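You operate a simulated robot arm through the tools that you are given. There is no shell and no other tool. Be economical: measure what you need, move in short steps, check, and stop when the job is done.

Carry out the task below with a simulated two-armed robot. There is one attempt and no reset: what you move stays moved.

## Task
Pick up the blue box from the high bin with one hand, pass it to the other hand and put it on the steel bench. Put the white seal pack from the long white table on the raised table shelf and the red seal pack in the orange tub of granules. Take the soap spray bottle and put it on the battery bench shelf. Put one of the cassettes from the raised table shelf on the grey mat. Push the table drawer under the raised shelf shut. Push the bench drawer shut. Put the glove box with the smallest size on its label from the packing bench on the mask bench. Any order will do. Set down upright: blue box, soap spray bottle, glove box.

It is judged by the outcome, as a careful person would: the job done as asked, and still so three seconds after it is handed in. It fails if anything else is knocked over, pushed out of place, dropped, spilled or broken. Lids that push on must go on centred and level and be pressed home; caps that screw on are set level and turned clockwise until they are tight.

## Robot
Two 7-joint arms with two-finger parallel grippers on one trunk, on a base that drives. Base frame: it is fixed to the floor where the robot stands at the start and does not move with it; the origin is under the middle of the robot, x ahead of it, y to its left, z up. Lengths are in mm, angles in degrees, forces in N, time in s.
The left shoulder is at the start at [60, 189, 950], the right one opposite. With the tool pointing down near the work surface each hand reaches from about 100 to 640 mm from the robot's upright axis, wherever it stands, measured 20 degrees to its own side. Places, roughly: battery bench shelf [-11700, -2300, 500]; bench drawer [-9900, -3600, 800]; blue box (8x6x12 cm) [500, -100, 1400]; cassette (4x4x5 cm) [-9800, -1700, 1200]; glove box [-9750, -3750, 1000]; grey mat [-9500, -900, 800]; mask bench [-11600, -400, 900]; orange tub of granules [-10600, 1300, 900]; raised table shelf [-9700, -1600, 1200]; seal pack [-9750, -1500, 750]; soap spray bottle [-9750, -1500, 1250]; steel bench [-1800, 500, 1000]; table drawer under the raised shelf [-9300, -1200, 600]. Payload 3.43 kg a hand.
The TCP of each hand is the grasp point between the finger pads, 30 mm short of the fingertips. In the tool frame z runs along the fingers and y along their closing line. Largest opening 94 mm; finger width 28, thickness 10; the body of the gripper, 50 by 96 mm, starts 55 mm behind the TCP.
Orientation is told as [roll, pitch, yaw] about the base's x, y, z axes, in that order, counted from this pose: with the fingers straight down and closing along the base's y, the tool's x points along the base's -x, its y along +y and its z along -z.

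## Interface
- The arms move only by the tool play_rows. It takes "left_plan", "right_plan" or both (then of equal length, played together; a hand with none holds still); each is a list of rows, each an object of numbers (a shift or turn left out is 0, a gripper value left out holds the last): "x", "y", "z": the shift along the tool's x, y, z in units of 500 mm (1.0 is 500 mm); "wx", "wy", "wz": the turn, a rotation vector about the tool's x, y, z in units of 180 degrees (1.0 is 180 degrees); "gripper": the gripper command, from -1 (fully open) to 1 (shut), values between in proportion. In form: [{"x": .., "y": .., "z": .., "wx": .., "wy": .., "wz": .., "gripper": ..}, ...]. A call has 1 to 10 rows; each row is the pose to reach, as a shift and turn from the pose commanded when the call began, along the tool's axes at that moment. A call with a number of a shift or a turn outside -1 to 1 is refused whole. Each row takes 0.2 s and may step no farther than 50 mm and 8.6 degrees from the row before; otherwise, or with a gripper value out of range, the whole call is refused. A pose out of reach is approached as far as the arm can. The call stops where the force on the tool passes 40 N (or 10 N more than at its start, if that is more) or the arm is blocked; 0.2 s more then pass. Each finger travels about 153 mm/s and halts on what it meets, pressing with about 25 N; the grip force reading is that of the motor and also rises with nothing between the fingers. The clock runs only during rows and for 0.2 s after the last one: add rows that repeat a pose to give the fingers time. The reply holds the time, the measured pose of the TCP, the force on the tool along the base axes, the opening and the grip force, in the units named above and with some noise, with the torque about the TCP (base axes, N m) and any sound that the robot's microphone picked up.
- Cameras (640 x 400 px; columns grow to the right, rows downward): "scene" is now at [22.1, -38.4, 1531.3]; the picture's right is [-0.40, -0.92, 0.00], its down [-0.42, 0.18, -0.89] and it looks along [0.82, -0.35, -0.45] (base axes); focal length 278 px, centre (320, 200). "left" rides on the left gripper at [76, -14, -103] in its tool frame; the picture's right is [0.18, 0.98, 0.00], its down [-0.75, 0.14, -0.64] and it looks along [-0.63, 0.12, 0.77] (tool axes); focal length 243 px, centre (320, 200). "right" rides on the right gripper at [76, 14, -102] in its tool frame; the picture's right is [-0.18, 0.98, 0.00], its down [-0.75, -0.14, -0.64] and it looks along [-0.63, -0.12, 0.77] (tool axes); focal length 243 px, centre (320, 200). There is no depth. A picture from a camera that has moved, and an enlarged one, comes with that camera's place and axes in the base frame and with its lens.
- grab_frame(camera): a new picture of that camera. The clock stands still meanwhile.
- move_column(by): slides the trunk up (or, below 0, down) by that many mm; the arms and the scene camera ride with it, the base frame stays. It gives what a move gives, with no picture.
- drive_base(legs): drives the robot by 1 to 6 legs, each [ahead, left, turn to the left] in mm, mm and degrees, along the robot's own axes; the way and the turn of a leg run together, so that a leg with both is an arc; at most 1500 mm and 180 degrees a leg. The arms and the cameras ride along, it lands a little off, and it stops where it bumps. It gives what a move gives.
- turn_head(pan, tilt): turns the head with the scene camera to pan (to the left, within 86 degrees either way) and tilt (down, from -29 to 69), counted from straight ahead of the robot. It gives what a move gives.
- close_up(camera, box): a new picture of the part [left, top, right, bottom] of that camera's present view, enlarged. The clock stands still meanwhile.
- finish_job(): hands the job in; it is judged then, once.

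Work in short steps. Places have to be worked out from the pictures, the camera data and where the tool is seen: move nearer, look again, correct. Check each grasp and each placing, and mend what went wrong. You have 217 turns and 228 pictures in all, those below and enlarged ones among them. Open the grippers and draw the arms clear of the work before you hand the job in, unless the task says otherwise.

The tools are called by a JSON object that holds its "op" and its "data". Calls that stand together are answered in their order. play_rows: Moves the arms, as the interface text tells. Its arguments: {"type":"object","properties":{"left_plan":{"type":"array"},"right_plan":{"type":"array"}},"required":[]} The other tools are called the same way: move_column (by) slides the trunk up or down; drive_base (legs) drives the base; turn_head (pan, tilt) turns the head that bears the scene camera; grab_frame (camera) takes a picture; close_up (camera, box) takes an enlarged picture of a part of a camera's view; finish_job () hands the job in.

At the start:

```text
t: 0.0
left_ee_pos: [407.0, 70.1, 998.9]
left_ee_rot: [-0.1, 0.1, 0.0]
left_ft_force: [0.2, 0.2, 0.2]
left_ft_torque: [-0.05, -0.01, -0.01]
left_width: 94.0
left_grasp_force: 0.0
right_ee_pos: [312.8, -270.4, 1000.3]
right_ee_rot: [-0.1, 0.0, 0.0]
right_ft_force: [0.1, 0.4, 0.2]
right_ft_torque: [0.05, 0.01, -0.02]
right_width: 94.0
right_grasp_force: 0.0
trunk travel left (down, up): [-622.0, 368.0]
robot x, y, heading: [-1.1, 1.8, -0.1]
head pan, tilt: [-23.3, 27.1]
```

scene: 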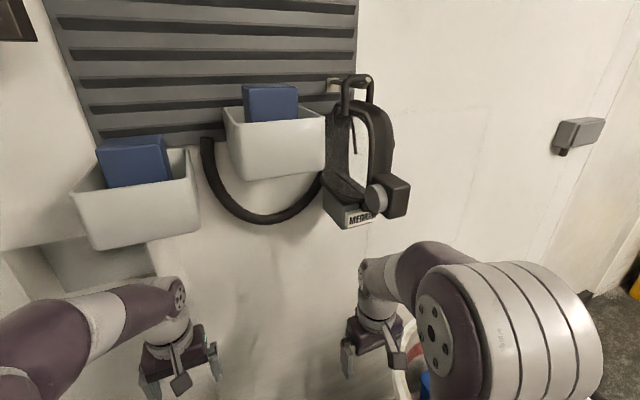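
right: 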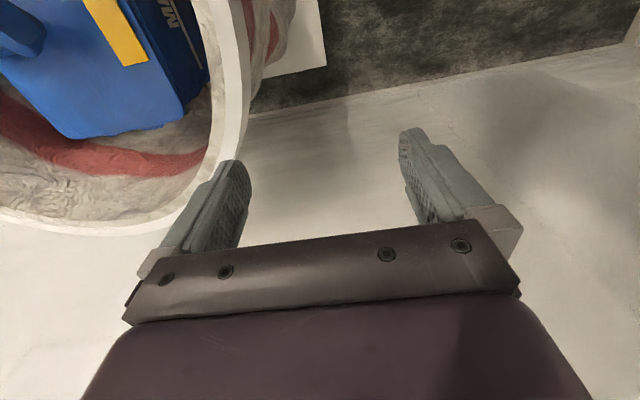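
left: 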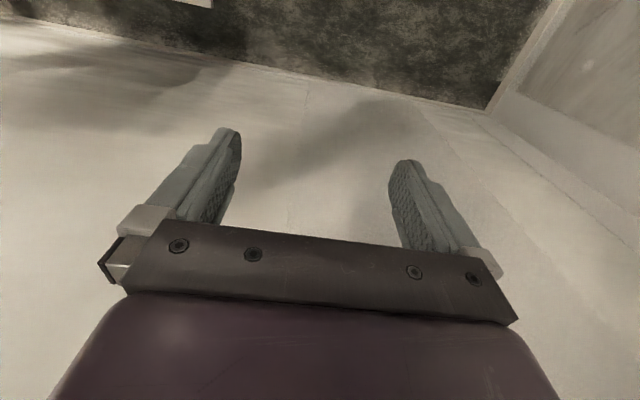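

The two bins each hold a blue box; the right one looks higher. I take a closer look before moving.

{"op": "turn_head", "data": {"pan": -5, "tilt": 15}}

{"op": "grab_frame", "data": {"camera": "scene"}}

```text
t: 0.8
left_ee_pos: [407.4, 69.0, 1000.4]
left_ee_rot: [0.0, 0.0, 0.0]
left_ft_force: [-0.2, -0.5, 0.3]
left_ft_torque: [0.02, -0.03, -0.01]
left_width: 94.2
left_grasp_force: 0.0
right_ee_pos: [312.5, -270.0, 1000.1]
right_ee_rot: [0.0, 0.0, -0.1]
right_ft_force: [0.0, -0.6, -0.3]
right_ft_torque: [0.01, 0.0, 0.01]
right_width: 94.0
right_grasp_force: 0.1
trunk travel left (down, up): [-622.0, 368.0]
robot x, y, heading: [1.0, 0.1, 0.1]
head pan, tilt: [-5.0, 15.0]
```

```text
224 pictures are left
camera scene: at [31.0, -10.5, 1550.8], right [-0.09, -1.0, 0.0], down [-0.26, 0.02, -0.97], along [0.96, -0.08, -0.26], focal length 278 px, centre (320, 200)
```

scene: 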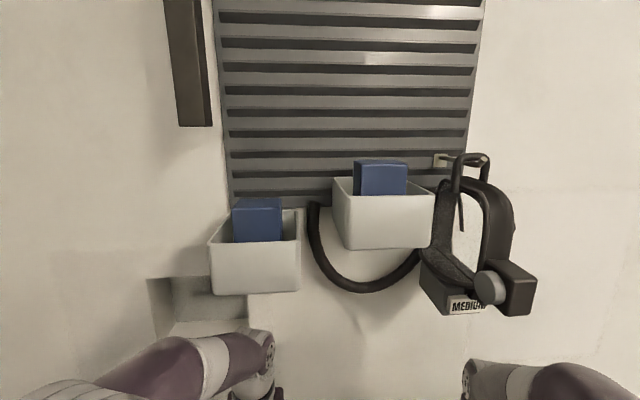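

Both views place the higher (right) box with its top at about [470, -145, 1483]. I back off 250 mm to clear the bins and raise the trunk.

{"op": "drive_base", "data": {"legs": [[-250, 0, 0]]}}

{"op": "move_column", "data": {"by": 365}}

{"op": "turn_head", "data": {"pan": -10, "tilt": 30}}

{"op": "grab_frame", "data": {"camera": "scene"}}

{"op": "grab_frame", "data": {"camera": "right"}}

```text
t: 2.7
left_ee_pos: [148.4, 71.4, 1000.1]
left_ee_rot: [0.0, 0.1, 0.2]
left_ft_force: [-0.8, 0.2, 0.3]
left_ft_torque: [0.0, 0.01, 0.03]
left_width: 94.1
left_grasp_force: 0.0
right_ee_pos: [52.4, -270.3, 999.2]
right_ee_rot: [-0.1, 0.0, 0.1]
right_ft_force: [-1.2, -0.6, 0.2]
right_ft_torque: [0.0, 0.0, 0.01]
right_width: 94.1
right_grasp_force: 0.1
trunk travel left (down, up): [-622.0, 368.0]
robot x, y, heading: [-262.1, -1.5, 0.3]
head pan, tilt: [-5.0, 15.0]
```

```text
t: 6.2
left_ee_pos: [149.1, 69.1, 1363.3]
left_ee_rot: [0.0, -0.1, 0.2]
left_ft_force: [-0.3, 0.7, 0.1]
left_ft_torque: [0.03, 0.0, -0.01]
left_width: 93.9
left_grasp_force: 0.0
right_ee_pos: [53.6, -270.3, 1364.2]
right_ee_rot: [0.0, 0.0, 0.2]
right_ft_force: [0.7, 0.0, -0.4]
right_ft_torque: [0.01, -0.01, 0.0]
right_width: 93.9
right_grasp_force: 0.0
trunk travel left (down, up): [-987.0, 3.0]
robot x, y, heading: [-256.9, 1.2, -0.2]
head pan, tilt: [-5.0, 15.0]
```

```text
t: 7.0
left_ee_pos: [149.0, 71.2, 1364.8]
left_ee_rot: [0.0, 0.0, 0.1]
left_ft_force: [0.5, 0.6, -0.4]
left_ft_torque: [0.0, -0.01, 0.02]
left_width: 93.8
left_grasp_force: 0.0
right_ee_pos: [53.2, -270.5, 1365.6]
right_ee_rot: [0.1, 0.0, 0.2]
right_ft_force: [0.2, 0.3, 0.5]
right_ft_torque: [0.02, 0.0, -0.01]
right_width: 93.9
right_grasp_force: 0.2
trunk travel left (down, up): [-987.0, 3.0]
robot x, y, heading: [-254.9, 3.0, 0.3]
head pan, tilt: [-10.0, 30.0]
```

```text
223 pictures are left
camera scene: at [-231.3, -18.1, 1891.7], right [-0.17, -0.99, 0.0], down [-0.49, 0.09, -0.87], along [0.85, -0.15, -0.5], focal length 278 px, centre (320, 200)
```

scene: 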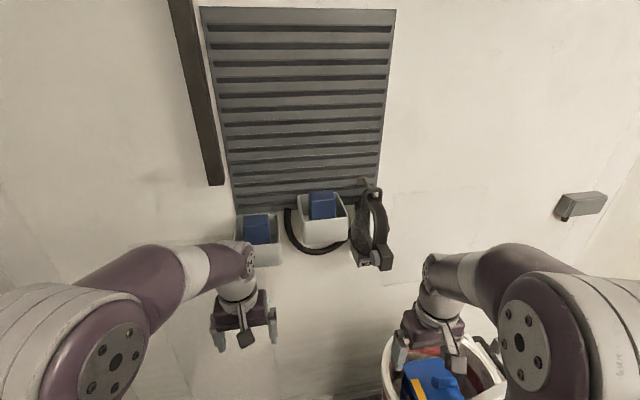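

```text
222 pictures are left
camera right: at [-21.5, -256.5, 1466.7], right [0.18, 0.98, 0.0], down [0.75, -0.14, 0.64], along [0.63, -0.12, -0.77], focal length 243 px, centre (320, 200)
```

right: 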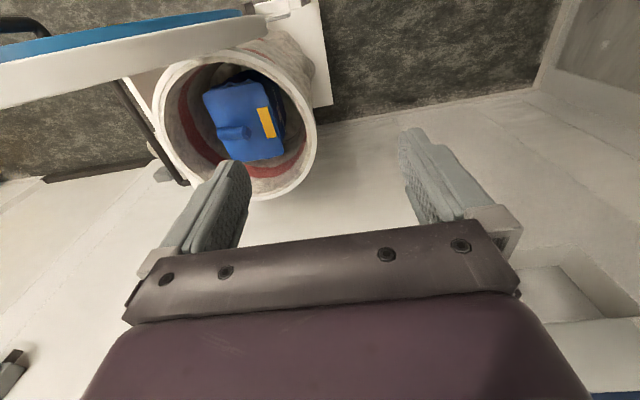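

I enlarge the bins to see the box orientation and clearances.

{"op": "close_up", "data": {"camera": "scene", "box": [220, 170, 400, 282]}}

```text
3.56 times, centred on (310, 226) of scene
camera zoom: at [-231.3, -18.1, 1891.7], right [-0.17, -0.99, 0.0], down [-0.49, 0.09, -0.87], along [0.85, -0.15, -0.5], focal length 989 px, centre (356, 108)
```

zoom: 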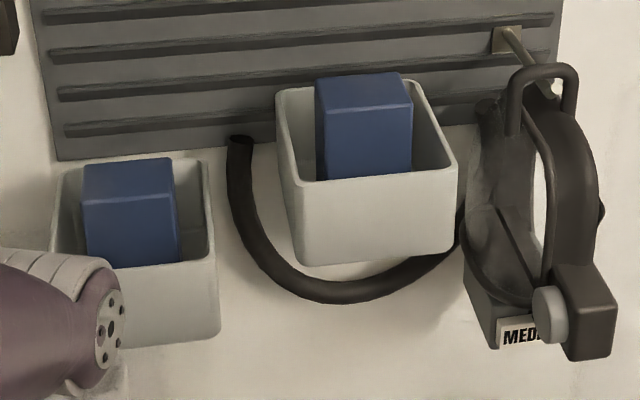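

Triangulated: box centre ≈ (484, -146), top z ≈ 1488, 60 mm deep in x; bin rim z ≈ 1453 with ~50 mm in front and ~33 behind. I'll grip across x from above with the right hand: raise it, yaw it 90°, and pull the left hand back.

{"op": "play_rows", "data": {"right_plan": [{"y": 0.025, "z": -0.038, "wz": -0.045, "gripper": -0.7}, {"y": 0.05, "z": -0.076, "wz": -0.09}, {"y": 0.075, "z": -0.114, "wz": -0.135}, {"y": 0.1, "z": -0.152, "wz": -0.18}, {"y": 0.125, "z": -0.19, "wz": -0.225}, {"y": 0.15, "z": -0.228, "wz": -0.27}, {"y": 0.175, "z": -0.266, "wz": -0.315}, {"y": 0.2, "z": -0.304, "wz": -0.36}, {"y": 0.225, "z": -0.342, "wz": -0.405}, {"y": 0.25, "z": -0.38, "wz": -0.45}], "left_plan": [{"x": 0.03, "y": 0.02}, {"x": 0.06, "y": 0.04}, {"x": 0.09, "y": 0.06}, {"x": 0.12, "y": 0.08}, {"x": 0.15, "y": 0.1}, {"x": 0.18, "y": 0.12}, {"x": 0.21, "y": 0.14}, {"x": 0.24, "y": 0.16}, {"x": 0.27, "y": 0.18}, {"x": 0.3, "y": 0.2}]}}

```text
t: 9.2
left_ee_pos: [-0.9, 172.5, 1366.2]
left_ee_rot: [0.0, 0.0, 0.1]
left_ft_force: [0.4, -0.3, 0.7]
left_ft_torque: [-0.02, 0.01, -0.03]
left_width: 94.0
left_grasp_force: 0.0
right_ee_pos: [63.9, -143.1, 1403.2]
right_ee_rot: [-0.5, -0.2, 81.2]
right_ft_force: [-0.8, 0.2, -0.3]
right_ft_torque: [-0.03, 0.02, -0.02]
right_width: 79.9
right_grasp_force: 0.0
right hand out of reach, approached as far as the arm can: row 3, 4, 5, 6, 7, 8, 9, 10
trunk travel left (down, up): [-987.0, 3.0]
robot x, y, heading: [-257.0, -2.5, 0.0]
head pan, tilt: [-10.0, 30.0]
```

Straight down is out of reach at that height, so I'll use a forward-tilted grasp (≈30° below horizontal, closing on the 80 mm width) above the bin rim. First undo the yaw.

{"op": "play_rows", "data": {"right_plan": [{"z": 0.03, "wz": 0.045, "gripper": -1}, {"z": 0.06, "wz": 0.09}, {"z": 0.09, "wz": 0.135}, {"z": 0.12, "wz": 0.18}, {"z": 0.15, "wz": 0.225}, {"z": 0.18, "wz": 0.27}, {"z": 0.21, "wz": 0.315}, {"z": 0.24, "wz": 0.36}, {"z": 0.27, "wz": 0.405}, {"z": 0.3, "wz": 0.45}]}}

{"op": "play_rows", "data": {"right_plan": [{"wy": -0.042}, {"wy": -0.084}, {"wy": -0.126}, {"wy": -0.168}, {"wy": -0.21}, {"wy": -0.252}, {"wy": -0.294}, {"wy": -0.333}]}}

```text
t: 11.4
left_ee_pos: [-0.7, 172.2, 1366.1]
left_ee_rot: [0.0, 0.0, 0.1]
left_ft_force: [0.0, 0.1, 0.0]
left_ft_torque: [-0.01, 0.01, 0.03]
left_width: 94.1
left_grasp_force: 0.0
right_ee_pos: [69.2, -142.4, 1251.8]
right_ee_rot: [0.0, 0.0, 0.0]
right_ft_force: [0.3, -0.7, -0.1]
right_ft_torque: [0.04, -0.01, -0.02]
right_width: 94.1
right_grasp_force: 0.1
trunk travel left (down, up): [-987.0, 3.0]
robot x, y, heading: [-256.0, 1.3, 0.0]
head pan, tilt: [-10.0, 30.0]
```

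```text
t: 13.2
left_ee_pos: [-0.2, 171.8, 1365.2]
left_ee_rot: [-0.1, -0.1, 0.1]
left_ft_force: [-0.5, 0.2, -0.3]
left_ft_torque: [-0.03, 0.05, 0.0]
left_width: 93.8
left_grasp_force: 0.1
right_ee_pos: [109.8, -106.0, 1282.1]
right_ee_rot: [-3.9, -59.2, 2.8]
right_ft_force: [1.2, -0.4, 0.2]
right_ft_torque: [0.04, -0.04, 0.01]
right_width: 93.6
right_grasp_force: 0.1
right hand out of reach, approached as far as the arm can: row 3, 4, 5, 6, 7, 8
trunk travel left (down, up): [-987.0, 3.0]
robot x, y, heading: [-257.1, 2.8, 0.2]
head pan, tilt: [-10.0, 30.0]
```

At close radius it is limited; extend the hand ahead and up where the tilted pose should be within reach.

{"op": "play_rows", "data": {"right_plan": [{"x": -0.05, "y": -0.008, "z": 0.006}, {"x": -0.1, "y": -0.016, "z": 0.012}, {"x": -0.15, "y": -0.024, "z": 0.018}, {"x": -0.2, "y": -0.032, "z": 0.024}, {"x": -0.25, "y": -0.04, "z": 0.03}, {"x": -0.3, "y": -0.048, "z": 0.036}, {"x": -0.35, "y": -0.056, "z": 0.042}, {"x": -0.4, "y": -0.064, "z": 0.048}, {"x": -0.45, "y": -0.072, "z": 0.054}, {"x": -0.5, "y": -0.08, "z": 0.06}]}}

```text
t: 15.4
left_ee_pos: [-1.3, 171.1, 1365.3]
left_ee_rot: [0.0, 0.0, 0.1]
left_ft_force: [0.4, -0.7, 0.1]
left_ft_torque: [0.0, -0.01, 0.0]
left_width: 93.8
left_grasp_force: 0.1
right_ee_pos: [262.9, -148.1, 1485.9]
right_ee_rot: [0.0, -60.0, 0.1]
right_ft_force: [0.7, -0.3, 0.0]
right_ft_torque: [-0.03, 0.01, 0.02]
right_width: 93.9
right_grasp_force: 0.1
trunk travel left (down, up): [-987.0, 3.0]
robot x, y, heading: [-258.4, -1.1, 0.0]
head pan, tilt: [-10.0, 30.0]
```

Reached exactly. I test that a further 120 mm lift is available here before going into the bin.

{"op": "play_rows", "data": {"right_plan": [{"x": -0.07, "z": -0.04}, {"x": -0.14, "z": -0.08}, {"x": -0.208, "z": -0.12}]}}

{"op": "grab_frame", "data": {"camera": "scene"}}

{"op": "grab_frame", "data": {"camera": "right"}}

```text
t: 16.2
left_ee_pos: [-1.9, 171.0, 1365.6]
left_ee_rot: [0.0, -0.1, 0.1]
left_ft_force: [-0.1, 0.2, -0.2]
left_ft_torque: [0.01, -0.02, 0.04]
left_width: 94.0
left_grasp_force: 0.0
right_ee_pos: [261.0, -147.4, 1609.0]
right_ee_rot: [0.1, -59.9, 0.0]
right_ft_force: [-0.2, 0.2, 0.4]
right_ft_torque: [0.02, -0.03, 0.02]
right_width: 94.0
right_grasp_force: 0.1
trunk travel left (down, up): [-987.0, 3.0]
robot x, y, heading: [-259.0, 0.2, -0.0]
head pan, tilt: [-10.0, 30.0]
```

```text
220 pictures are left
camera scene: at [-233.0, -18.3, 1891.6], right [-0.17, -0.99, 0.0], down [-0.49, 0.09, -0.87], along [0.85, -0.15, -0.5], focal length 278 px, centre (320, 200)
```

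scene: 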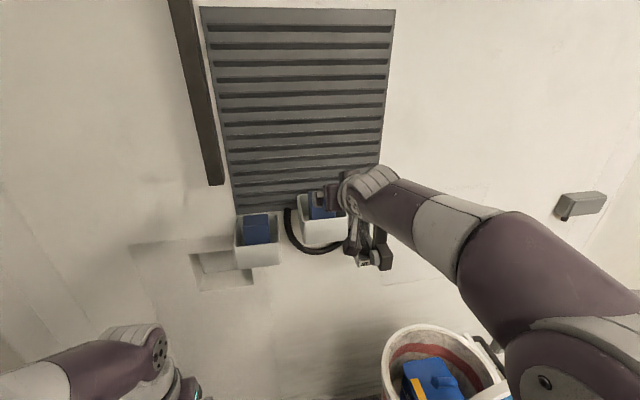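

```text
219 pictures are left
camera right: at [134.2, -133.4, 1593.3], right [0.09, 0.98, 0.16], down [-0.18, -0.14, 0.97], along [0.98, -0.12, 0.16], focal length 243 px, centre (320, 200)
```

right: 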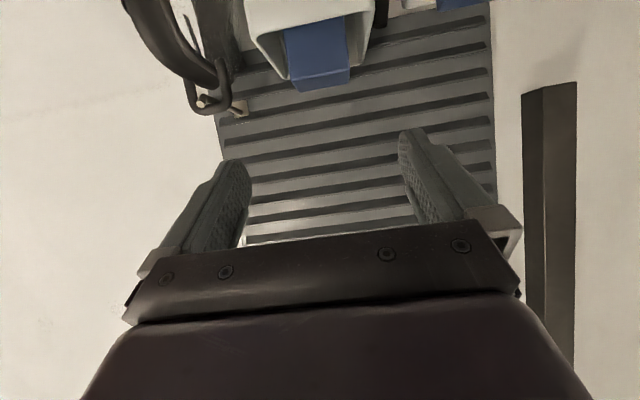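

The lift is fine and y ≈ -147 agrees. I drive 205 mm ahead so that the open hand is above the box, then check.

{"op": "drive_base", "data": {"legs": [[205, 0, 0]]}}

{"op": "grab_frame", "data": {"camera": "right"}}

{"op": "close_up", "data": {"camera": "scene", "box": [220, 180, 460, 330]}}

```text
t: 17.8
left_ee_pos: [196.2, 169.3, 1367.2]
left_ee_rot: [0.0, -0.3, -0.5]
left_ft_force: [-0.5, 0.2, 0.4]
left_ft_torque: [0.01, -0.04, 0.03]
left_width: 93.8
left_grasp_force: 0.1
right_ee_pos: [454.9, -152.1, 1610.2]
right_ee_rot: [0.0, -60.2, -0.4]
right_ft_force: [0.0, 0.3, -0.7]
right_ft_torque: [-0.02, -0.03, 0.0]
right_width: 94.1
right_grasp_force: 0.1
trunk travel left (down, up): [-987.0, 3.0]
robot x, y, heading: [-58.3, 0.9, -0.3]
head pan, tilt: [-10.0, 30.0]
```

```text
218 pictures are left
camera right: at [330.3, -137.0, 1594.4], right [0.1, 0.98, 0.16], down [-0.18, -0.14, 0.97], along [0.98, -0.12, 0.17], focal length 243 px, centre (320, 200)
```

right: 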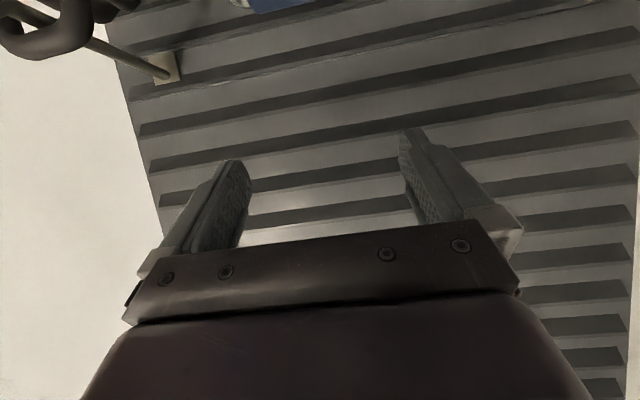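

```text
2.67 times, centred on (340, 255) of scene
camera zoom: at [-36.6, -18.8, 1891.8], right [-0.18, -0.98, 0.0], down [-0.49, 0.09, -0.87], along [0.85, -0.16, -0.5], focal length 742 px, centre (267, 53)
```

zoom: 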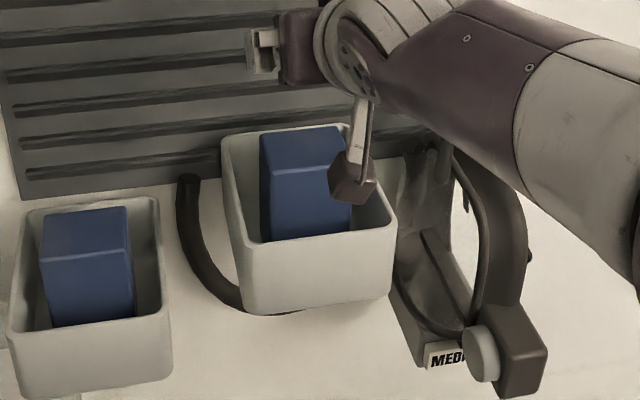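

Hand is above the box; I shift y by +4 mm and lower 80 mm, then look again before straddling.

{"op": "play_rows", "data": {"right_plan": [{"x": 0.07, "y": 0.008, "z": 0.04}, {"x": 0.139, "y": 0.008, "z": 0.08}]}}

{"op": "grab_frame", "data": {"camera": "right"}}

{"op": "close_up", "data": {"camera": "scene", "box": [260, 180, 420, 280]}}

```text
t: 18.4
left_ee_pos: [198.4, 168.7, 1365.7]
left_ee_rot: [0.0, -0.1, -0.3]
left_ft_force: [-0.2, -0.6, -0.5]
left_ft_torque: [-0.03, 0.01, 0.03]
left_width: 93.9
left_grasp_force: 0.1
right_ee_pos: [458.4, -146.8, 1528.0]
right_ee_rot: [0.2, -60.2, -0.3]
right_ft_force: [0.0, -0.2, -1.1]
right_ft_torque: [0.04, -0.04, 0.01]
right_width: 94.0
right_grasp_force: 0.0
trunk travel left (down, up): [-987.0, 3.0]
robot x, y, heading: [-56.5, -0.5, -0.5]
head pan, tilt: [-10.0, 30.0]
```

```text
216 pictures are left
camera right: at [332.2, -133.0, 1512.9], right [0.1, 0.98, 0.16], down [-0.18, -0.14, 0.97], along [0.98, -0.12, 0.17], focal length 243 px, centre (320, 200)
```

right: 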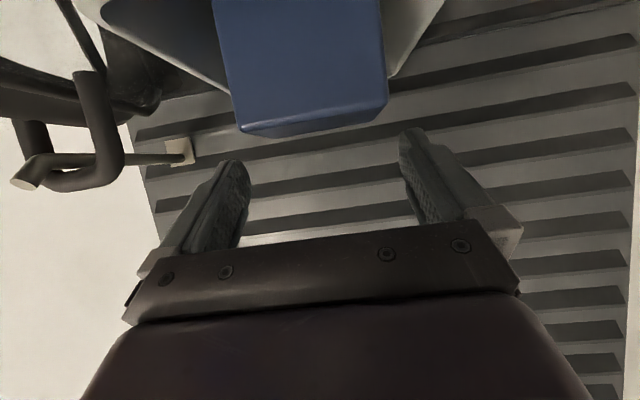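

```text
4.00 times, centred on (340, 230) of scene
camera zoom: at [-33.8, -19.2, 1891.8], right [-0.18, -0.98, 0.0], down [-0.49, 0.09, -0.87], along [0.85, -0.16, -0.5], focal length 1113 px, centre (240, 80)
```

zoom: 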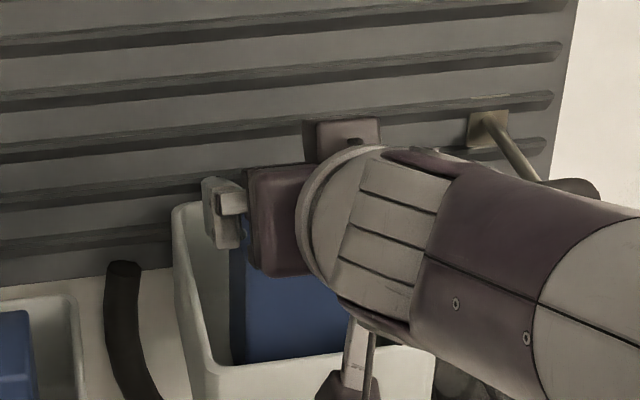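

Edges at y ≈ -184/-108, so the hand is centred; top z ≈ 1490, front x ≈ 460. I move down and ahead to TCP ≈ (478, -146, 1474).

{"op": "play_rows", "data": {"right_plan": [{"x": 0.025, "y": 0.001, "z": 0.028}, {"x": 0.05, "y": 0.001, "z": 0.058}, {"x": 0.074, "y": 0.001, "z": 0.088}]}}

{"op": "grab_frame", "data": {"camera": "right"}}

```text
t: 19.2
left_ee_pos: [200.5, 169.1, 1365.7]
left_ee_rot: [0.0, 0.0, -0.4]
left_ft_force: [0.5, -0.5, 0.0]
left_ft_torque: [0.02, -0.04, -0.03]
left_width: 94.0
left_grasp_force: 0.1
right_ee_pos: [479.4, -148.6, 1471.3]
right_ee_rot: [-0.1, -59.9, -0.4]
right_ft_force: [-0.3, 0.3, 1.1]
right_ft_torque: [0.01, 0.03, 0.0]
right_width: 94.0
right_grasp_force: 0.1
trunk travel left (down, up): [-987.0, 3.0]
robot x, y, heading: [-58.5, -2.6, -0.7]
head pan, tilt: [-10.0, 30.0]
```

```text
214 pictures are left
camera right: at [353.6, -133.4, 1456.4], right [0.1, 0.98, 0.16], down [-0.18, -0.14, 0.97], along [0.98, -0.12, 0.16], focal length 243 px, centre (320, 200)
```

right: 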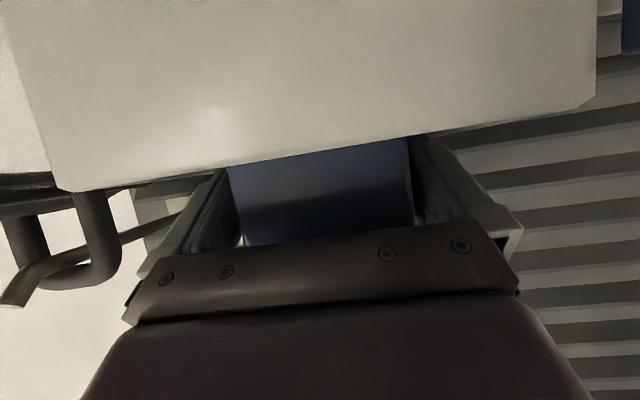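

The fingers straddle the box. Closing the grip.

{"op": "play_rows", "data": {"right_plan": [{"gripper": 0.3}, {"gripper": 0.6}, {"gripper": 1}, {"gripper": 1}]}}

```text
t: 20.2
left_ee_pos: [201.2, 168.7, 1367.3]
left_ee_rot: [0.0, 0.0, -0.4]
left_ft_force: [-0.1, 0.0, 0.4]
left_ft_torque: [0.01, 0.0, 0.03]
left_width: 94.0
left_grasp_force: 0.1
right_ee_pos: [479.6, -148.8, 1471.7]
right_ee_rot: [0.0, -59.9, -0.4]
right_ft_force: [0.5, 0.0, 0.3]
right_ft_torque: [0.03, 0.01, 0.0]
right_width: 78.7
right_grasp_force: 24.9
trunk travel left (down, up): [-987.0, 3.0]
robot x, y, heading: [-56.6, -0.3, -0.6]
head pan, tilt: [-10.0, 30.0]
```

Gripped at 79 mm. Lift straight up 130 mm.

{"op": "play_rows", "data": {"right_plan": [{"x": -0.045, "z": -0.026}, {"x": -0.09, "z": -0.052}, {"x": -0.135, "z": -0.078}, {"x": -0.18, "z": -0.104}, {"x": -0.225, "z": -0.13}]}}

{"op": "grab_frame", "data": {"camera": "scene"}}

```text
t: 21.4
left_ee_pos: [200.5, 168.8, 1364.9]
left_ee_rot: [0.1, 0.0, -0.5]
left_ft_force: [0.8, -0.1, 0.2]
left_ft_torque: [-0.03, -0.04, 0.02]
left_width: 94.0
left_grasp_force: 0.2
right_ee_pos: [479.5, -145.9, 1604.8]
right_ee_rot: [-0.1, -60.0, -0.3]
right_ft_force: [0.0, 1.2, 0.2]
right_ft_torque: [-0.04, -0.02, 0.02]
right_width: 0.2
right_grasp_force: 24.9
trunk travel left (down, up): [-987.0, 3.0]
robot x, y, heading: [-58.9, -2.5, -0.5]
head pan, tilt: [-10.0, 30.0]
```

```text
213 pictures are left
camera scene: at [-31.7, -18.0, 1891.7], right [-0.18, -0.98, 0.0], down [-0.49, 0.09, -0.87], along [0.85, -0.16, -0.5], focal length 278 px, centre (320, 200)
```

scene: 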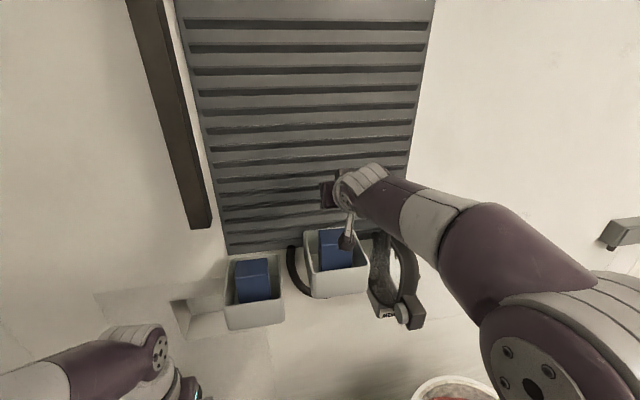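

The box slipped out. I look at how it lies now.

{"op": "close_up", "data": {"camera": "scene", "box": [200, 210, 440, 360]}}

{"op": "grab_frame", "data": {"camera": "right"}}

```text
2.67 times, centred on (320, 285) of scene
camera zoom: at [-31.7, -18.0, 1891.7], right [-0.18, -0.98, 0.0], down [-0.49, 0.09, -0.87], along [0.85, -0.16, -0.5], focal length 742 px, centre (320, -27)
```

zoom: 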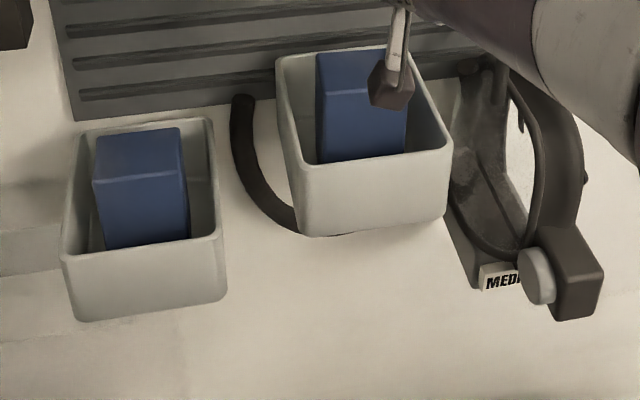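

```text
211 pictures are left
camera right: at [352.8, -132.2, 1589.4], right [0.1, 0.98, 0.16], down [-0.18, -0.14, 0.97], along [0.98, -0.12, 0.16], focal length 243 px, centre (320, 200)
```

right: 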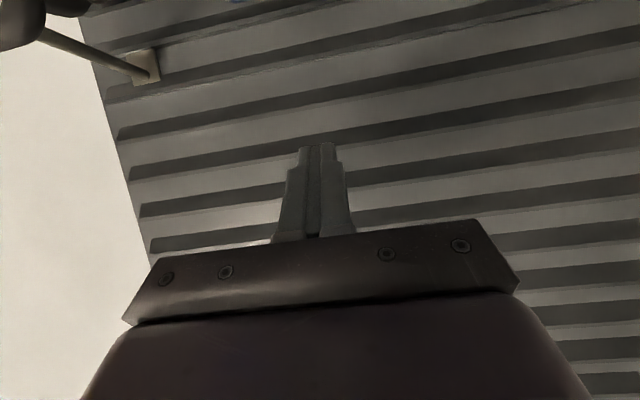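

The box is back in place, centre (484, -148). I'll re-grasp deeper (TCP z ≈ 1455) with fingers opened to 88 mm so they fit between box and bin walls, and lift slowly while reading force.

{"op": "play_rows", "data": {"right_plan": [{"x": 0.03, "y": -0.004, "z": 0.024, "gripper": -0.87}, {"x": 0.07, "y": -0.005, "z": 0.05}, {"x": 0.12, "y": -0.005, "z": 0.08}, {"x": 0.17, "y": -0.005, "z": 0.11}, {"x": 0.17, "y": -0.005, "z": 0.11}]}}

{"op": "grab_frame", "data": {"camera": "right"}}

```text
t: 22.6
left_ee_pos: [202.5, 168.9, 1366.1]
left_ee_rot: [0.0, 0.0, -0.4]
left_ft_force: [-0.2, 0.2, -0.1]
left_ft_torque: [0.0, 0.01, 0.02]
left_width: 93.9
left_grasp_force: 0.0
right_ee_pos: [484.1, -150.6, 1503.4]
right_ee_rot: [-0.1, -60.0, -0.4]
right_ft_force: [0.8, 0.7, 0.1]
right_ft_torque: [0.0, -0.02, 0.02]
right_width: 88.1
right_grasp_force: 0.1
trunk travel left (down, up): [-987.0, 3.0]
robot x, y, heading: [-58.3, -1.5, -0.5]
head pan, tilt: [-10.0, 30.0]
```

```text
210 pictures are left
camera right: at [358.2, -136.3, 1488.3], right [0.1, 0.98, 0.16], down [-0.18, -0.14, 0.97], along [0.98, -0.12, 0.16], focal length 243 px, centre (320, 200)
```

right: 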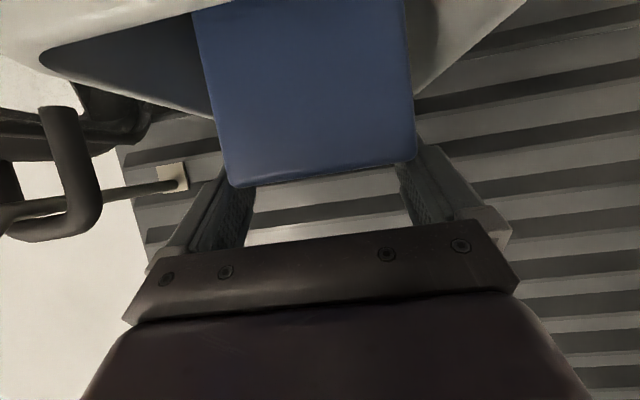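

Box centred at y ≈ -147, top 1492; shift +3 mm in y and descend 48 mm.

{"op": "play_rows", "data": {"right_plan": [{"x": 0.0, "y": 0.006, "z": 0.0}, {"x": 0.042, "y": 0.006, "z": 0.024}, {"x": 0.083, "y": 0.006, "z": 0.048}]}}

{"op": "play_rows", "data": {"right_plan": [{"gripper": 0.3}, {"gripper": 0.6}, {"gripper": 1}, {"gripper": 1}, {"gripper": 1}]}}

{"op": "play_rows", "data": {"right_plan": [{"x": -0.009, "z": -0.005}, {"x": -0.017, "z": -0.01}, {"x": -0.026, "z": -0.015}, {"x": -0.035, "z": -0.02}]}}

{"op": "grab_frame", "data": {"camera": "right"}}

```text
t: 23.4
left_ee_pos: [202.5, 169.1, 1365.6]
left_ee_rot: [0.0, -0.1, -0.4]
left_ft_force: [0.5, 0.2, 0.6]
left_ft_torque: [-0.02, 0.0, 0.0]
left_width: 93.9
left_grasp_force: 0.0
right_ee_pos: [488.1, -148.5, 1455.2]
right_ee_rot: [0.1, -60.0, -0.4]
right_ft_force: [0.6, 0.7, 1.0]
right_ft_torque: [-0.02, -0.01, -0.02]
right_width: 87.8
right_grasp_force: 0.0
trunk travel left (down, up): [-987.0, 3.0]
robot x, y, heading: [-55.4, 2.0, -0.5]
head pan, tilt: [-10.0, 30.0]
```

```text
t: 24.6
left_ee_pos: [200.0, 169.0, 1366.8]
left_ee_rot: [0.0, 0.0, -0.4]
left_ft_force: [0.4, 0.5, 0.0]
left_ft_torque: [0.0, 0.0, 0.01]
left_width: 94.0
left_grasp_force: 0.1
right_ee_pos: [488.5, -148.7, 1455.4]
right_ee_rot: [0.0, -60.0, -0.3]
right_ft_force: [-1.3, -0.2, 1.0]
right_ft_torque: [-0.01, -0.03, -0.01]
right_width: 79.1
right_grasp_force: 24.8
trunk travel left (down, up): [-987.0, 3.0]
robot x, y, heading: [-58.6, -1.3, -0.3]
head pan, tilt: [-10.0, 30.0]
```

```text
t: 25.6
left_ee_pos: [201.3, 168.3, 1365.8]
left_ee_rot: [0.0, 0.0, -0.4]
left_ft_force: [-0.4, 0.0, 0.0]
left_ft_torque: [-0.02, 0.03, 0.01]
left_width: 93.9
left_grasp_force: 0.2
right_ee_pos: [487.1, -147.6, 1474.9]
right_ee_rot: [0.1, -60.0, -0.5]
right_ft_force: [-0.7, -0.2, -1.3]
right_ft_torque: [0.01, -0.01, -0.04]
right_width: 78.9
right_grasp_force: 24.2
trunk travel left (down, up): [-987.0, 3.0]
robot x, y, heading: [-57.1, -0.2, -0.5]
head pan, tilt: [-10.0, 30.0]
```

```text
209 pictures are left
camera right: at [360.6, -132.5, 1459.9], right [0.1, 0.98, 0.16], down [-0.18, -0.14, 0.97], along [0.98, -0.12, 0.16], focal length 243 px, centre (320, 200)
```

right: 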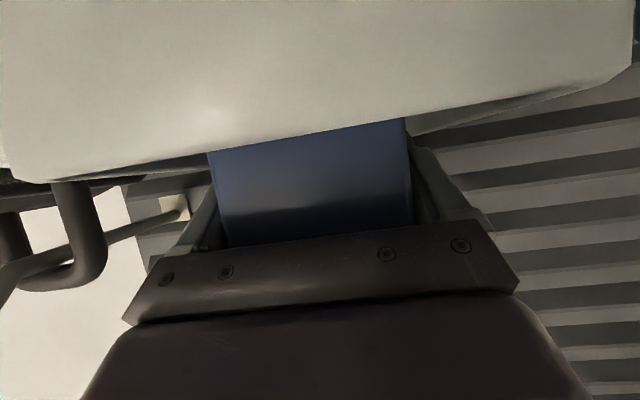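

Still 79 mm wide in the grip; I continue slowly another 40 mm and check in the scene view.

{"op": "play_rows", "data": {"right_plan": [{"x": -0.014, "z": -0.008}, {"x": -0.028, "z": -0.016}, {"x": -0.042, "z": -0.024}, {"x": -0.056, "z": -0.032}, {"x": -0.07, "z": -0.04}]}}

{"op": "close_up", "data": {"camera": "scene", "box": [240, 160, 440, 285]}}

```text
t: 26.8
left_ee_pos: [201.5, 168.8, 1365.6]
left_ee_rot: [0.0, 0.0, -0.3]
left_ft_force: [0.2, 0.7, 0.5]
left_ft_torque: [-0.01, -0.02, 0.0]
left_width: 93.9
left_grasp_force: 0.1
right_ee_pos: [485.9, -146.9, 1516.1]
right_ee_rot: [-0.1, -59.9, -0.3]
right_ft_force: [-0.2, 0.8, -0.7]
right_ft_torque: [-0.02, 0.01, -0.04]
right_width: 79.1
right_grasp_force: 24.9
trunk travel left (down, up): [-987.0, 3.0]
robot x, y, heading: [-59.9, -5.0, -0.3]
head pan, tilt: [-10.0, 30.0]
```

```text
3.20 times, centred on (340, 222) of scene
camera zoom: at [-29.9, -18.8, 1891.6], right [-0.18, -0.98, 0.0], down [-0.49, 0.09, -0.87], along [0.85, -0.16, -0.5], focal length 890 px, centre (256, 128)
```

zoom: 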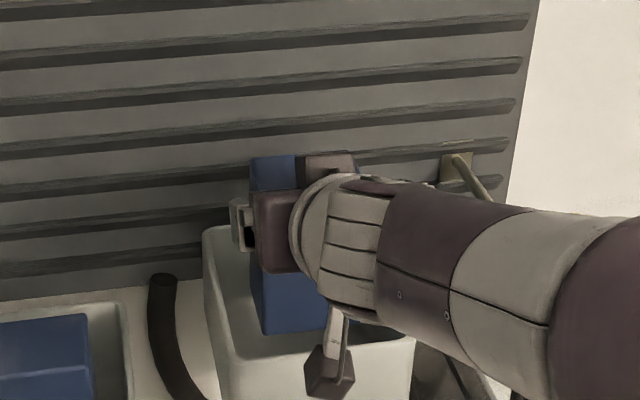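

The box is rising with the hand. Continue slowly up 80 mm more.

{"op": "play_rows", "data": {"right_plan": [{"x": -0.014, "z": -0.008}, {"x": -0.028, "z": -0.016}, {"x": -0.042, "z": -0.024}, {"x": -0.056, "z": -0.032}, {"x": -0.07, "z": -0.04}, {"x": -0.084, "z": -0.048}, {"x": -0.098, "z": -0.056}, {"x": -0.112, "z": -0.064}, {"x": -0.126, "z": -0.072}, {"x": -0.14, "z": -0.08}]}}

{"op": "close_up", "data": {"camera": "scene", "box": [240, 130, 480, 280]}}

{"op": "grab_frame", "data": {"camera": "right"}}

```text
t: 29.0
left_ee_pos: [200.7, 168.0, 1365.6]
left_ee_rot: [0.0, 0.0, -0.3]
left_ft_force: [-0.2, -1.1, 0.3]
left_ft_torque: [-0.01, 0.01, -0.03]
left_width: 94.0
left_grasp_force: 0.1
right_ee_pos: [487.1, -147.8, 1594.3]
right_ee_rot: [0.0, -60.1, -0.3]
right_ft_force: [0.4, 0.1, -1.4]
right_ft_torque: [-0.04, 0.0, -0.02]
right_width: 78.8
right_grasp_force: 24.9
trunk travel left (down, up): [-987.0, 3.0]
robot x, y, heading: [-54.2, -1.1, -0.3]
head pan, tilt: [-10.0, 30.0]
```

```text
2.67 times, centred on (360, 205) of scene
camera zoom: at [-30.1, -18.9, 1891.6], right [-0.18, -0.98, 0.0], down [-0.49, 0.09, -0.87], along [0.85, -0.16, -0.5], focal length 742 px, centre (213, 187)
```

zoom: 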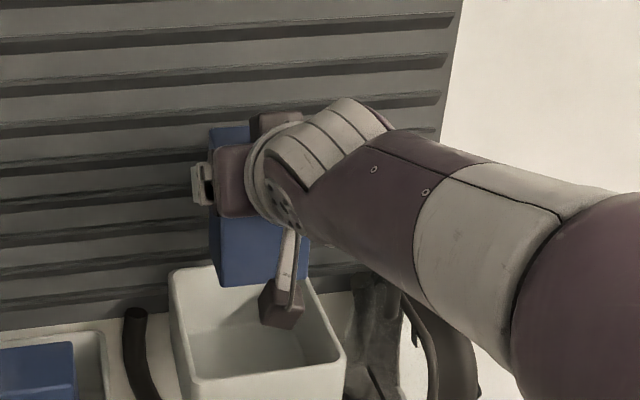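

```text
206 pictures are left
camera right: at [359.9, -132.8, 1579.5], right [0.1, 0.98, 0.16], down [-0.18, -0.14, 0.97], along [0.98, -0.12, 0.16], focal length 243 px, centre (320, 200)
```

right: 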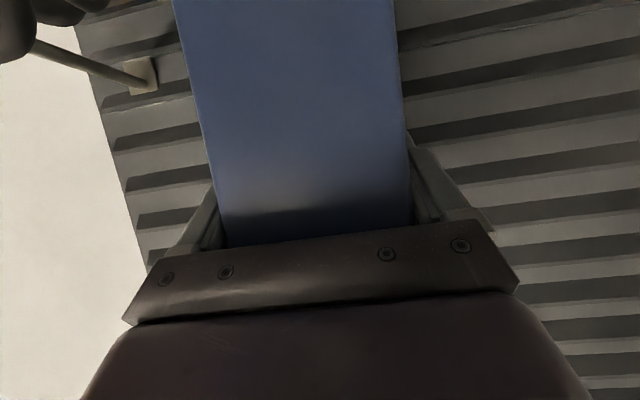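

The box is clear of the rim (bottom ≈ 1507). I drive back 400 mm and check.

{"op": "drive_base", "data": {"legs": [[-400, 0, 0]]}}

{"op": "turn_head", "data": {"pan": -10, "tilt": 35}}

{"op": "grab_frame", "data": {"camera": "scene"}}

```text
t: 31.5
left_ee_pos: [-199.9, 171.6, 1366.0]
left_ee_rot: [0.0, 0.2, 0.1]
left_ft_force: [-0.2, 0.3, 0.4]
left_ft_torque: [0.02, 0.01, -0.02]
left_width: 94.1
left_grasp_force: 0.1
right_ee_pos: [85.6, -143.0, 1594.2]
right_ee_rot: [0.0, -59.8, 0.0]
right_ft_force: [1.0, -0.4, -0.8]
right_ft_torque: [-0.02, 0.0, -0.01]
right_width: 79.0
right_grasp_force: 24.5
trunk travel left (down, up): [-987.0, 3.0]
robot x, y, heading: [-461.6, 5.0, -0.2]
head pan, tilt: [-10.0, 30.0]
```

```text
t: 32.1
left_ee_pos: [-202.8, 172.5, 1364.7]
left_ee_rot: [0.0, 0.0, 0.0]
left_ft_force: [0.5, 0.1, -0.8]
left_ft_torque: [0.02, 0.0, -0.01]
left_width: 94.3
left_grasp_force: 0.0
right_ee_pos: [84.3, -143.2, 1594.5]
right_ee_rot: [-0.1, -59.9, 0.1]
right_ft_force: [0.9, -0.3, -1.1]
right_ft_torque: [0.01, 0.02, 0.02]
right_width: 78.9
right_grasp_force: 24.8
trunk travel left (down, up): [-987.0, 3.0]
robot x, y, heading: [-458.0, -4.5, -0.1]
head pan, tilt: [-10.0, 35.0]
```

```text
205 pictures are left
camera scene: at [-434.6, -16.9, 1883.9], right [-0.17, -0.98, 0.0], down [-0.57, 0.1, -0.82], along [0.81, -0.14, -0.57], focal length 278 px, centre (320, 200)
```

scene: 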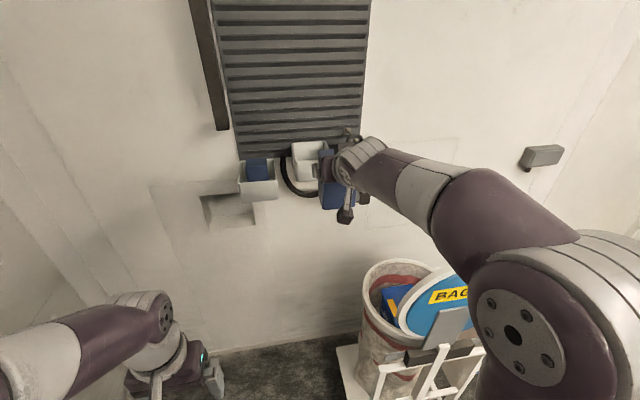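

Box is held well. For the handover I lower the right hand and bring the left hand ahead while turning it to point sideways (-y, 20° down, camera up).

{"op": "play_rows", "data": {"left_plan": [{"x": -0.0386, "y": 0.0056, "z": -0.007, "wx": 0.0232, "wy": 0.0232, "wz": -0.0331}, {"x": -0.0772, "y": 0.0112, "z": -0.014, "wx": 0.0464, "wy": 0.0464, "wz": -0.0662}, {"x": -0.1158, "y": 0.0168, "z": -0.021, "wx": 0.0696, "wy": 0.0696, "wz": -0.0993}, {"x": -0.1544, "y": 0.0224, "z": -0.028, "wx": 0.0928, "wy": 0.0928, "wz": -0.1324}, {"x": -0.193, "y": 0.028, "z": -0.035, "wx": 0.116, "wy": 0.116, "wz": -0.1655}, {"x": -0.2316, "y": 0.0336, "z": -0.042, "wx": 0.1392, "wy": 0.1392, "wz": -0.1986}, {"x": -0.2702, "y": 0.0392, "z": -0.049, "wx": 0.1624, "wy": 0.1624, "wz": -0.2317}, {"x": -0.3088, "y": 0.0448, "z": -0.056, "wx": 0.1856, "wy": 0.1856, "wz": -0.2648}, {"x": -0.3474, "y": 0.0504, "z": -0.063, "wx": 0.2088, "wy": 0.2088, "wz": -0.2979}, {"x": -0.386, "y": 0.056, "z": -0.07, "wx": 0.232, "wy": 0.232, "wz": -0.331}], "right_plan": [{"x": 0.0225, "y": 0.012, "z": 0.013}, {"x": 0.045, "y": 0.024, "z": 0.026}, {"x": 0.0675, "y": 0.036, "z": 0.039}, {"x": 0.09, "y": 0.048, "z": 0.052}, {"x": 0.1125, "y": 0.06, "z": 0.065}, {"x": 0.135, "y": 0.072, "z": 0.078}, {"x": 0.1575, "y": 0.084, "z": 0.091}, {"x": 0.18, "y": 0.096, "z": 0.104}, {"x": 0.2025, "y": 0.108, "z": 0.117}, {"x": 0.225, "y": 0.12, "z": 0.13}]}}

{"op": "play_rows", "data": {"left_plan": [{"wx": 0.0232, "wy": 0.0232, "wz": -0.0331}, {"wx": 0.0464, "wy": 0.0464, "wz": -0.0662}, {"wx": 0.0696, "wy": 0.0696, "wz": -0.0993}]}}

{"op": "grab_frame", "data": {"camera": "scene"}}

```text
t: 34.4
left_ee_pos: [-119.4, 88.6, 1246.0]
left_ee_rot: [-17.3, 48.3, 56.9]
left_ft_force: [-0.5, -0.4, 0.5]
left_ft_torque: [-0.03, 0.0, 0.0]
left_width: 94.0
left_grasp_force: 0.1
left hand out of reach, approached as far as the arm can: row 3, 4, 5, 6, 7, 8, 9, 10
right_ee_pos: [82.5, -83.1, 1463.8]
right_ee_rot: [0.0, -59.9, 0.1]
right_ft_force: [0.6, -0.7, -0.8]
right_ft_torque: [-0.01, -0.03, -0.02]
right_width: 79.2
right_grasp_force: 24.9
trunk travel left (down, up): [-987.0, 3.0]
robot x, y, heading: [-464.1, 0.2, 0.0]
head pan, tilt: [-10.0, 35.0]
```

```text
t: 35.1
left_ee_pos: [-175.0, 132.1, 1191.4]
left_ee_rot: [-10.4, 59.8, 76.5]
left_ft_force: [0.4, 0.7, 0.4]
left_ft_torque: [0.0, -0.02, 0.01]
left_width: 93.8
left_grasp_force: 0.1
left hand out of reach, approached as far as the arm can: row 1, 2, 3
right_ee_pos: [79.9, -79.5, 1463.9]
right_ee_rot: [-0.3, -60.0, 0.3]
right_ft_force: [-0.1, 0.4, -1.2]
right_ft_torque: [0.0, 0.0, -0.06]
right_width: 78.9
right_grasp_force: 24.5
trunk travel left (down, up): [-987.0, 3.0]
robot x, y, heading: [-456.3, -0.2, -0.3]
head pan, tilt: [-10.0, 35.0]
```

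```text
204 pictures are left
camera scene: at [-437.0, -11.2, 1884.0], right [-0.17, -0.98, 0.0], down [-0.56, 0.1, -0.82], along [0.81, -0.14, -0.57], focal length 278 px, centre (320, 200)
```

scene: 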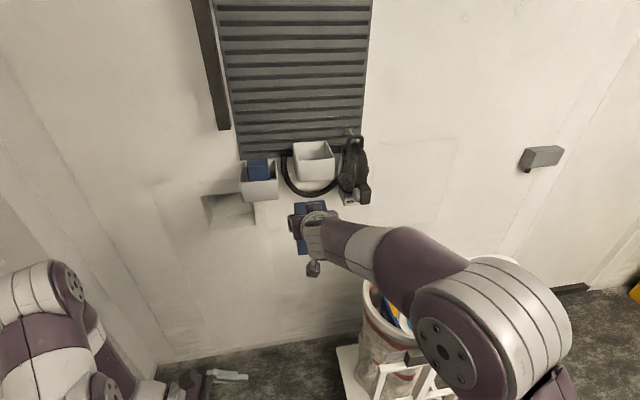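

That left-hand pose (camera up) is unreachable. New plan: right hand yaws +45°, left hand comes at yaw −45°, pitched forward, so they meet at right angles. First undo the left's turn and yaw the right.

{"op": "play_rows", "data": {"left_plan": [{"x": 0.018, "y": 0.004, "z": -0.0255, "wx": -0.0222, "wy": -0.0205, "wz": 0.0343}, {"x": 0.036, "y": 0.008, "z": -0.051, "wx": -0.0443, "wy": -0.041, "wz": 0.0687}, {"x": 0.054, "y": 0.012, "z": -0.0765, "wx": -0.0665, "wy": -0.0615, "wz": 0.103}, {"x": 0.072, "y": 0.016, "z": -0.102, "wx": -0.0887, "wy": -0.082, "wz": 0.1373}, {"x": 0.09, "y": 0.02, "z": -0.1275, "wx": -0.1108, "wy": -0.1025, "wz": 0.1717}, {"x": 0.108, "y": 0.024, "z": -0.153, "wx": -0.133, "wy": -0.123, "wz": 0.206}, {"x": 0.126, "y": 0.028, "z": -0.1785, "wx": -0.1552, "wy": -0.1435, "wz": 0.2403}, {"x": 0.144, "y": 0.032, "z": -0.204, "wx": -0.1773, "wy": -0.164, "wz": 0.2747}, {"x": 0.162, "y": 0.036, "z": -0.2295, "wx": -0.1995, "wy": -0.1845, "wz": 0.309}, {"x": 0.18, "y": 0.04, "z": -0.255, "wx": -0.2217, "wy": -0.205, "wz": 0.3433}], "right_plan": [{"x": 0.0044, "y": 0.016, "z": -0.002, "wx": -0.0217, "wz": -0.0125}, {"x": 0.0088, "y": 0.032, "z": -0.004, "wx": -0.0433, "wz": -0.025}, {"x": 0.0132, "y": 0.048, "z": -0.006, "wx": -0.065, "wz": -0.0375}, {"x": 0.0176, "y": 0.064, "z": -0.008, "wx": -0.0866, "wz": -0.05}, {"x": 0.022, "y": 0.08, "z": -0.01, "wx": -0.1083, "wz": -0.0625}, {"x": 0.0264, "y": 0.096, "z": -0.012, "wx": -0.1299, "wz": -0.075}, {"x": 0.0308, "y": 0.112, "z": -0.014, "wx": -0.1516, "wz": -0.0875}, {"x": 0.0352, "y": 0.128, "z": -0.016, "wx": -0.1732, "wz": -0.1}, {"x": 0.0396, "y": 0.144, "z": -0.018, "wx": -0.1949, "wz": -0.1125}, {"x": 0.044, "y": 0.16, "z": -0.02, "wx": -0.2165, "wz": -0.125}]}}

{"op": "play_rows", "data": {"left_plan": [{"wx": -0.0222, "wy": -0.0205, "wz": 0.0343}, {"wx": -0.0443, "wy": -0.041, "wz": 0.0687}]}}

```text
t: 37.4
left_ee_pos: [-197.4, 194.9, 1330.8]
left_ee_rot: [-7.1, 8.1, 11.8]
left_ft_force: [0.5, -1.3, -0.1]
left_ft_torque: [0.01, -0.01, 0.01]
left_width: 93.9
left_grasp_force: 0.0
right_ee_pos: [64.3, -2.9, 1452.6]
right_ee_rot: [0.1, -60.0, 45.0]
right_ft_force: [-0.2, 0.1, -1.2]
right_ft_torque: [-0.02, -0.04, 0.01]
right_width: 78.8
right_grasp_force: 25.4
right hand out of reach, approached as far as the arm can: row 4, 5, 6
trunk travel left (down, up): [-987.0, 3.0]
robot x, y, heading: [-459.5, -0.7, 0.3]
head pan, tilt: [-10.0, 35.0]
```

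```text
t: 38.0
left_ee_pos: [-198.7, 195.8, 1329.7]
left_ee_rot: [0.0, 0.0, -0.1]
left_ft_force: [-0.2, -0.6, 0.1]
left_ft_torque: [0.0, -0.01, -0.02]
left_width: 93.7
left_grasp_force: 0.1
right_ee_pos: [63.9, -3.2, 1452.4]
right_ee_rot: [0.1, -60.0, 44.9]
right_ft_force: [-0.3, 0.5, -1.1]
right_ft_torque: [0.01, -0.01, 0.01]
right_width: 79.2
right_grasp_force: 24.9
trunk travel left (down, up): [-987.0, 3.0]
robot x, y, heading: [-464.9, 2.0, -0.1]
head pan, tilt: [-10.0, 35.0]
```

Both as wanted. Now turn the left to [0,-55,-45] at the pre-approach point ≈ (-53, 111, 1402).

{"op": "play_rows", "data": {"left_plan": [{"x": -0.0324, "y": -0.0189, "z": -0.016, "wx": 0.0133, "wy": -0.0321, "wz": 0.0256}, {"x": -0.0649, "y": -0.0378, "z": -0.032, "wx": 0.0267, "wy": -0.0642, "wz": 0.0511}, {"x": -0.0973, "y": -0.0567, "z": -0.048, "wx": 0.04, "wy": -0.0963, "wz": 0.0767}, {"x": -0.1298, "y": -0.0756, "z": -0.064, "wx": 0.0533, "wy": -0.1284, "wz": 0.1022}, {"x": -0.1622, "y": -0.0944, "z": -0.08, "wx": 0.0667, "wy": -0.1606, "wz": 0.1278}, {"x": -0.1947, "y": -0.1133, "z": -0.096, "wx": 0.08, "wy": -0.1927, "wz": 0.1533}, {"x": -0.2271, "y": -0.1322, "z": -0.112, "wx": 0.0933, "wy": -0.2248, "wz": 0.1789}, {"x": -0.2596, "y": -0.1511, "z": -0.128, "wx": 0.1067, "wy": -0.2569, "wz": 0.2044}, {"x": -0.292, "y": -0.17, "z": -0.144, "wx": 0.12, "wy": -0.289, "wz": 0.23}]}}

{"op": "turn_head", "data": {"pan": 0, "tilt": 40}}

{"op": "grab_frame", "data": {"camera": "scene"}}

{"op": "grab_frame", "data": {"camera": "left"}}

```text
t: 40.0
left_ee_pos: [-48.8, 111.6, 1402.3]
left_ee_rot: [-0.2, -55.1, -44.7]
left_ft_force: [-0.3, -0.8, -0.2]
left_ft_torque: [-0.01, -0.02, 0.0]
left_width: 94.1
left_grasp_force: 0.1
right_ee_pos: [65.4, -2.0, 1452.4]
right_ee_rot: [0.0, -59.9, 44.9]
right_ft_force: [-0.3, 0.2, -1.4]
right_ft_torque: [-0.03, 0.01, 0.0]
right_width: 78.9
right_grasp_force: 24.8
trunk travel left (down, up): [-987.0, 3.0]
robot x, y, heading: [-462.0, 2.8, 0.0]
head pan, tilt: [-10.0, 35.0]
```

```text
t: 40.7
left_ee_pos: [-49.6, 111.4, 1400.7]
left_ee_rot: [-0.2, -54.9, -44.6]
left_ft_force: [0.9, 0.2, 1.0]
left_ft_torque: [-0.02, 0.01, -0.01]
left_width: 94.0
left_grasp_force: 0.0
right_ee_pos: [65.7, -2.7, 1450.8]
right_ee_rot: [0.1, -60.0, 44.9]
right_ft_force: [-0.2, 0.4, -2.0]
right_ft_torque: [-0.01, 0.01, 0.0]
right_width: 78.9
right_grasp_force: 25.2
trunk travel left (down, up): [-987.0, 3.0]
robot x, y, heading: [-460.7, 1.5, -0.1]
head pan, tilt: [0.0, 40.0]
```

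```text
203 pictures are left
camera scene: at [-437.2, -1.5, 1876.3], right [0.0, -1.0, 0.0], down [-0.64, 0.0, -0.77], along [0.77, 0.0, -0.64], focal length 278 px, centre (320, 200)
```

scene: 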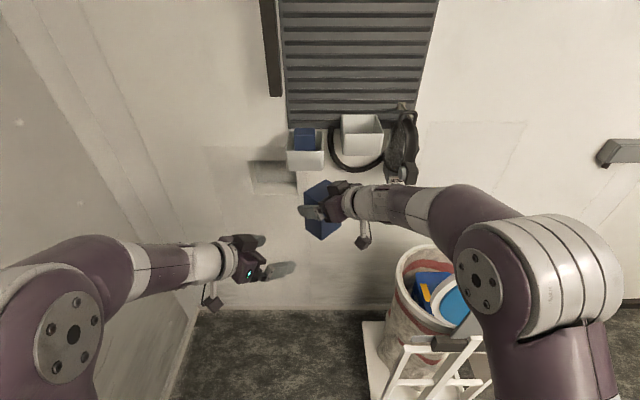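

```text
202 pictures are left
camera left: at [-150.8, 192.1, 1397.1], right [0.62, 0.77, -0.15], down [0.04, 0.17, 0.99], along [0.79, -0.61, 0.08], focal length 243 px, centre (320, 200)
```

left: 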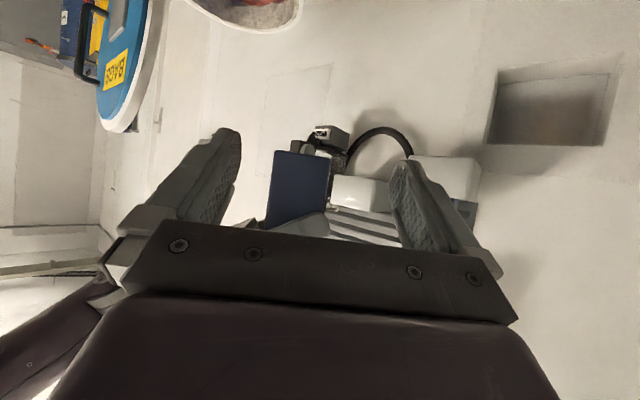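

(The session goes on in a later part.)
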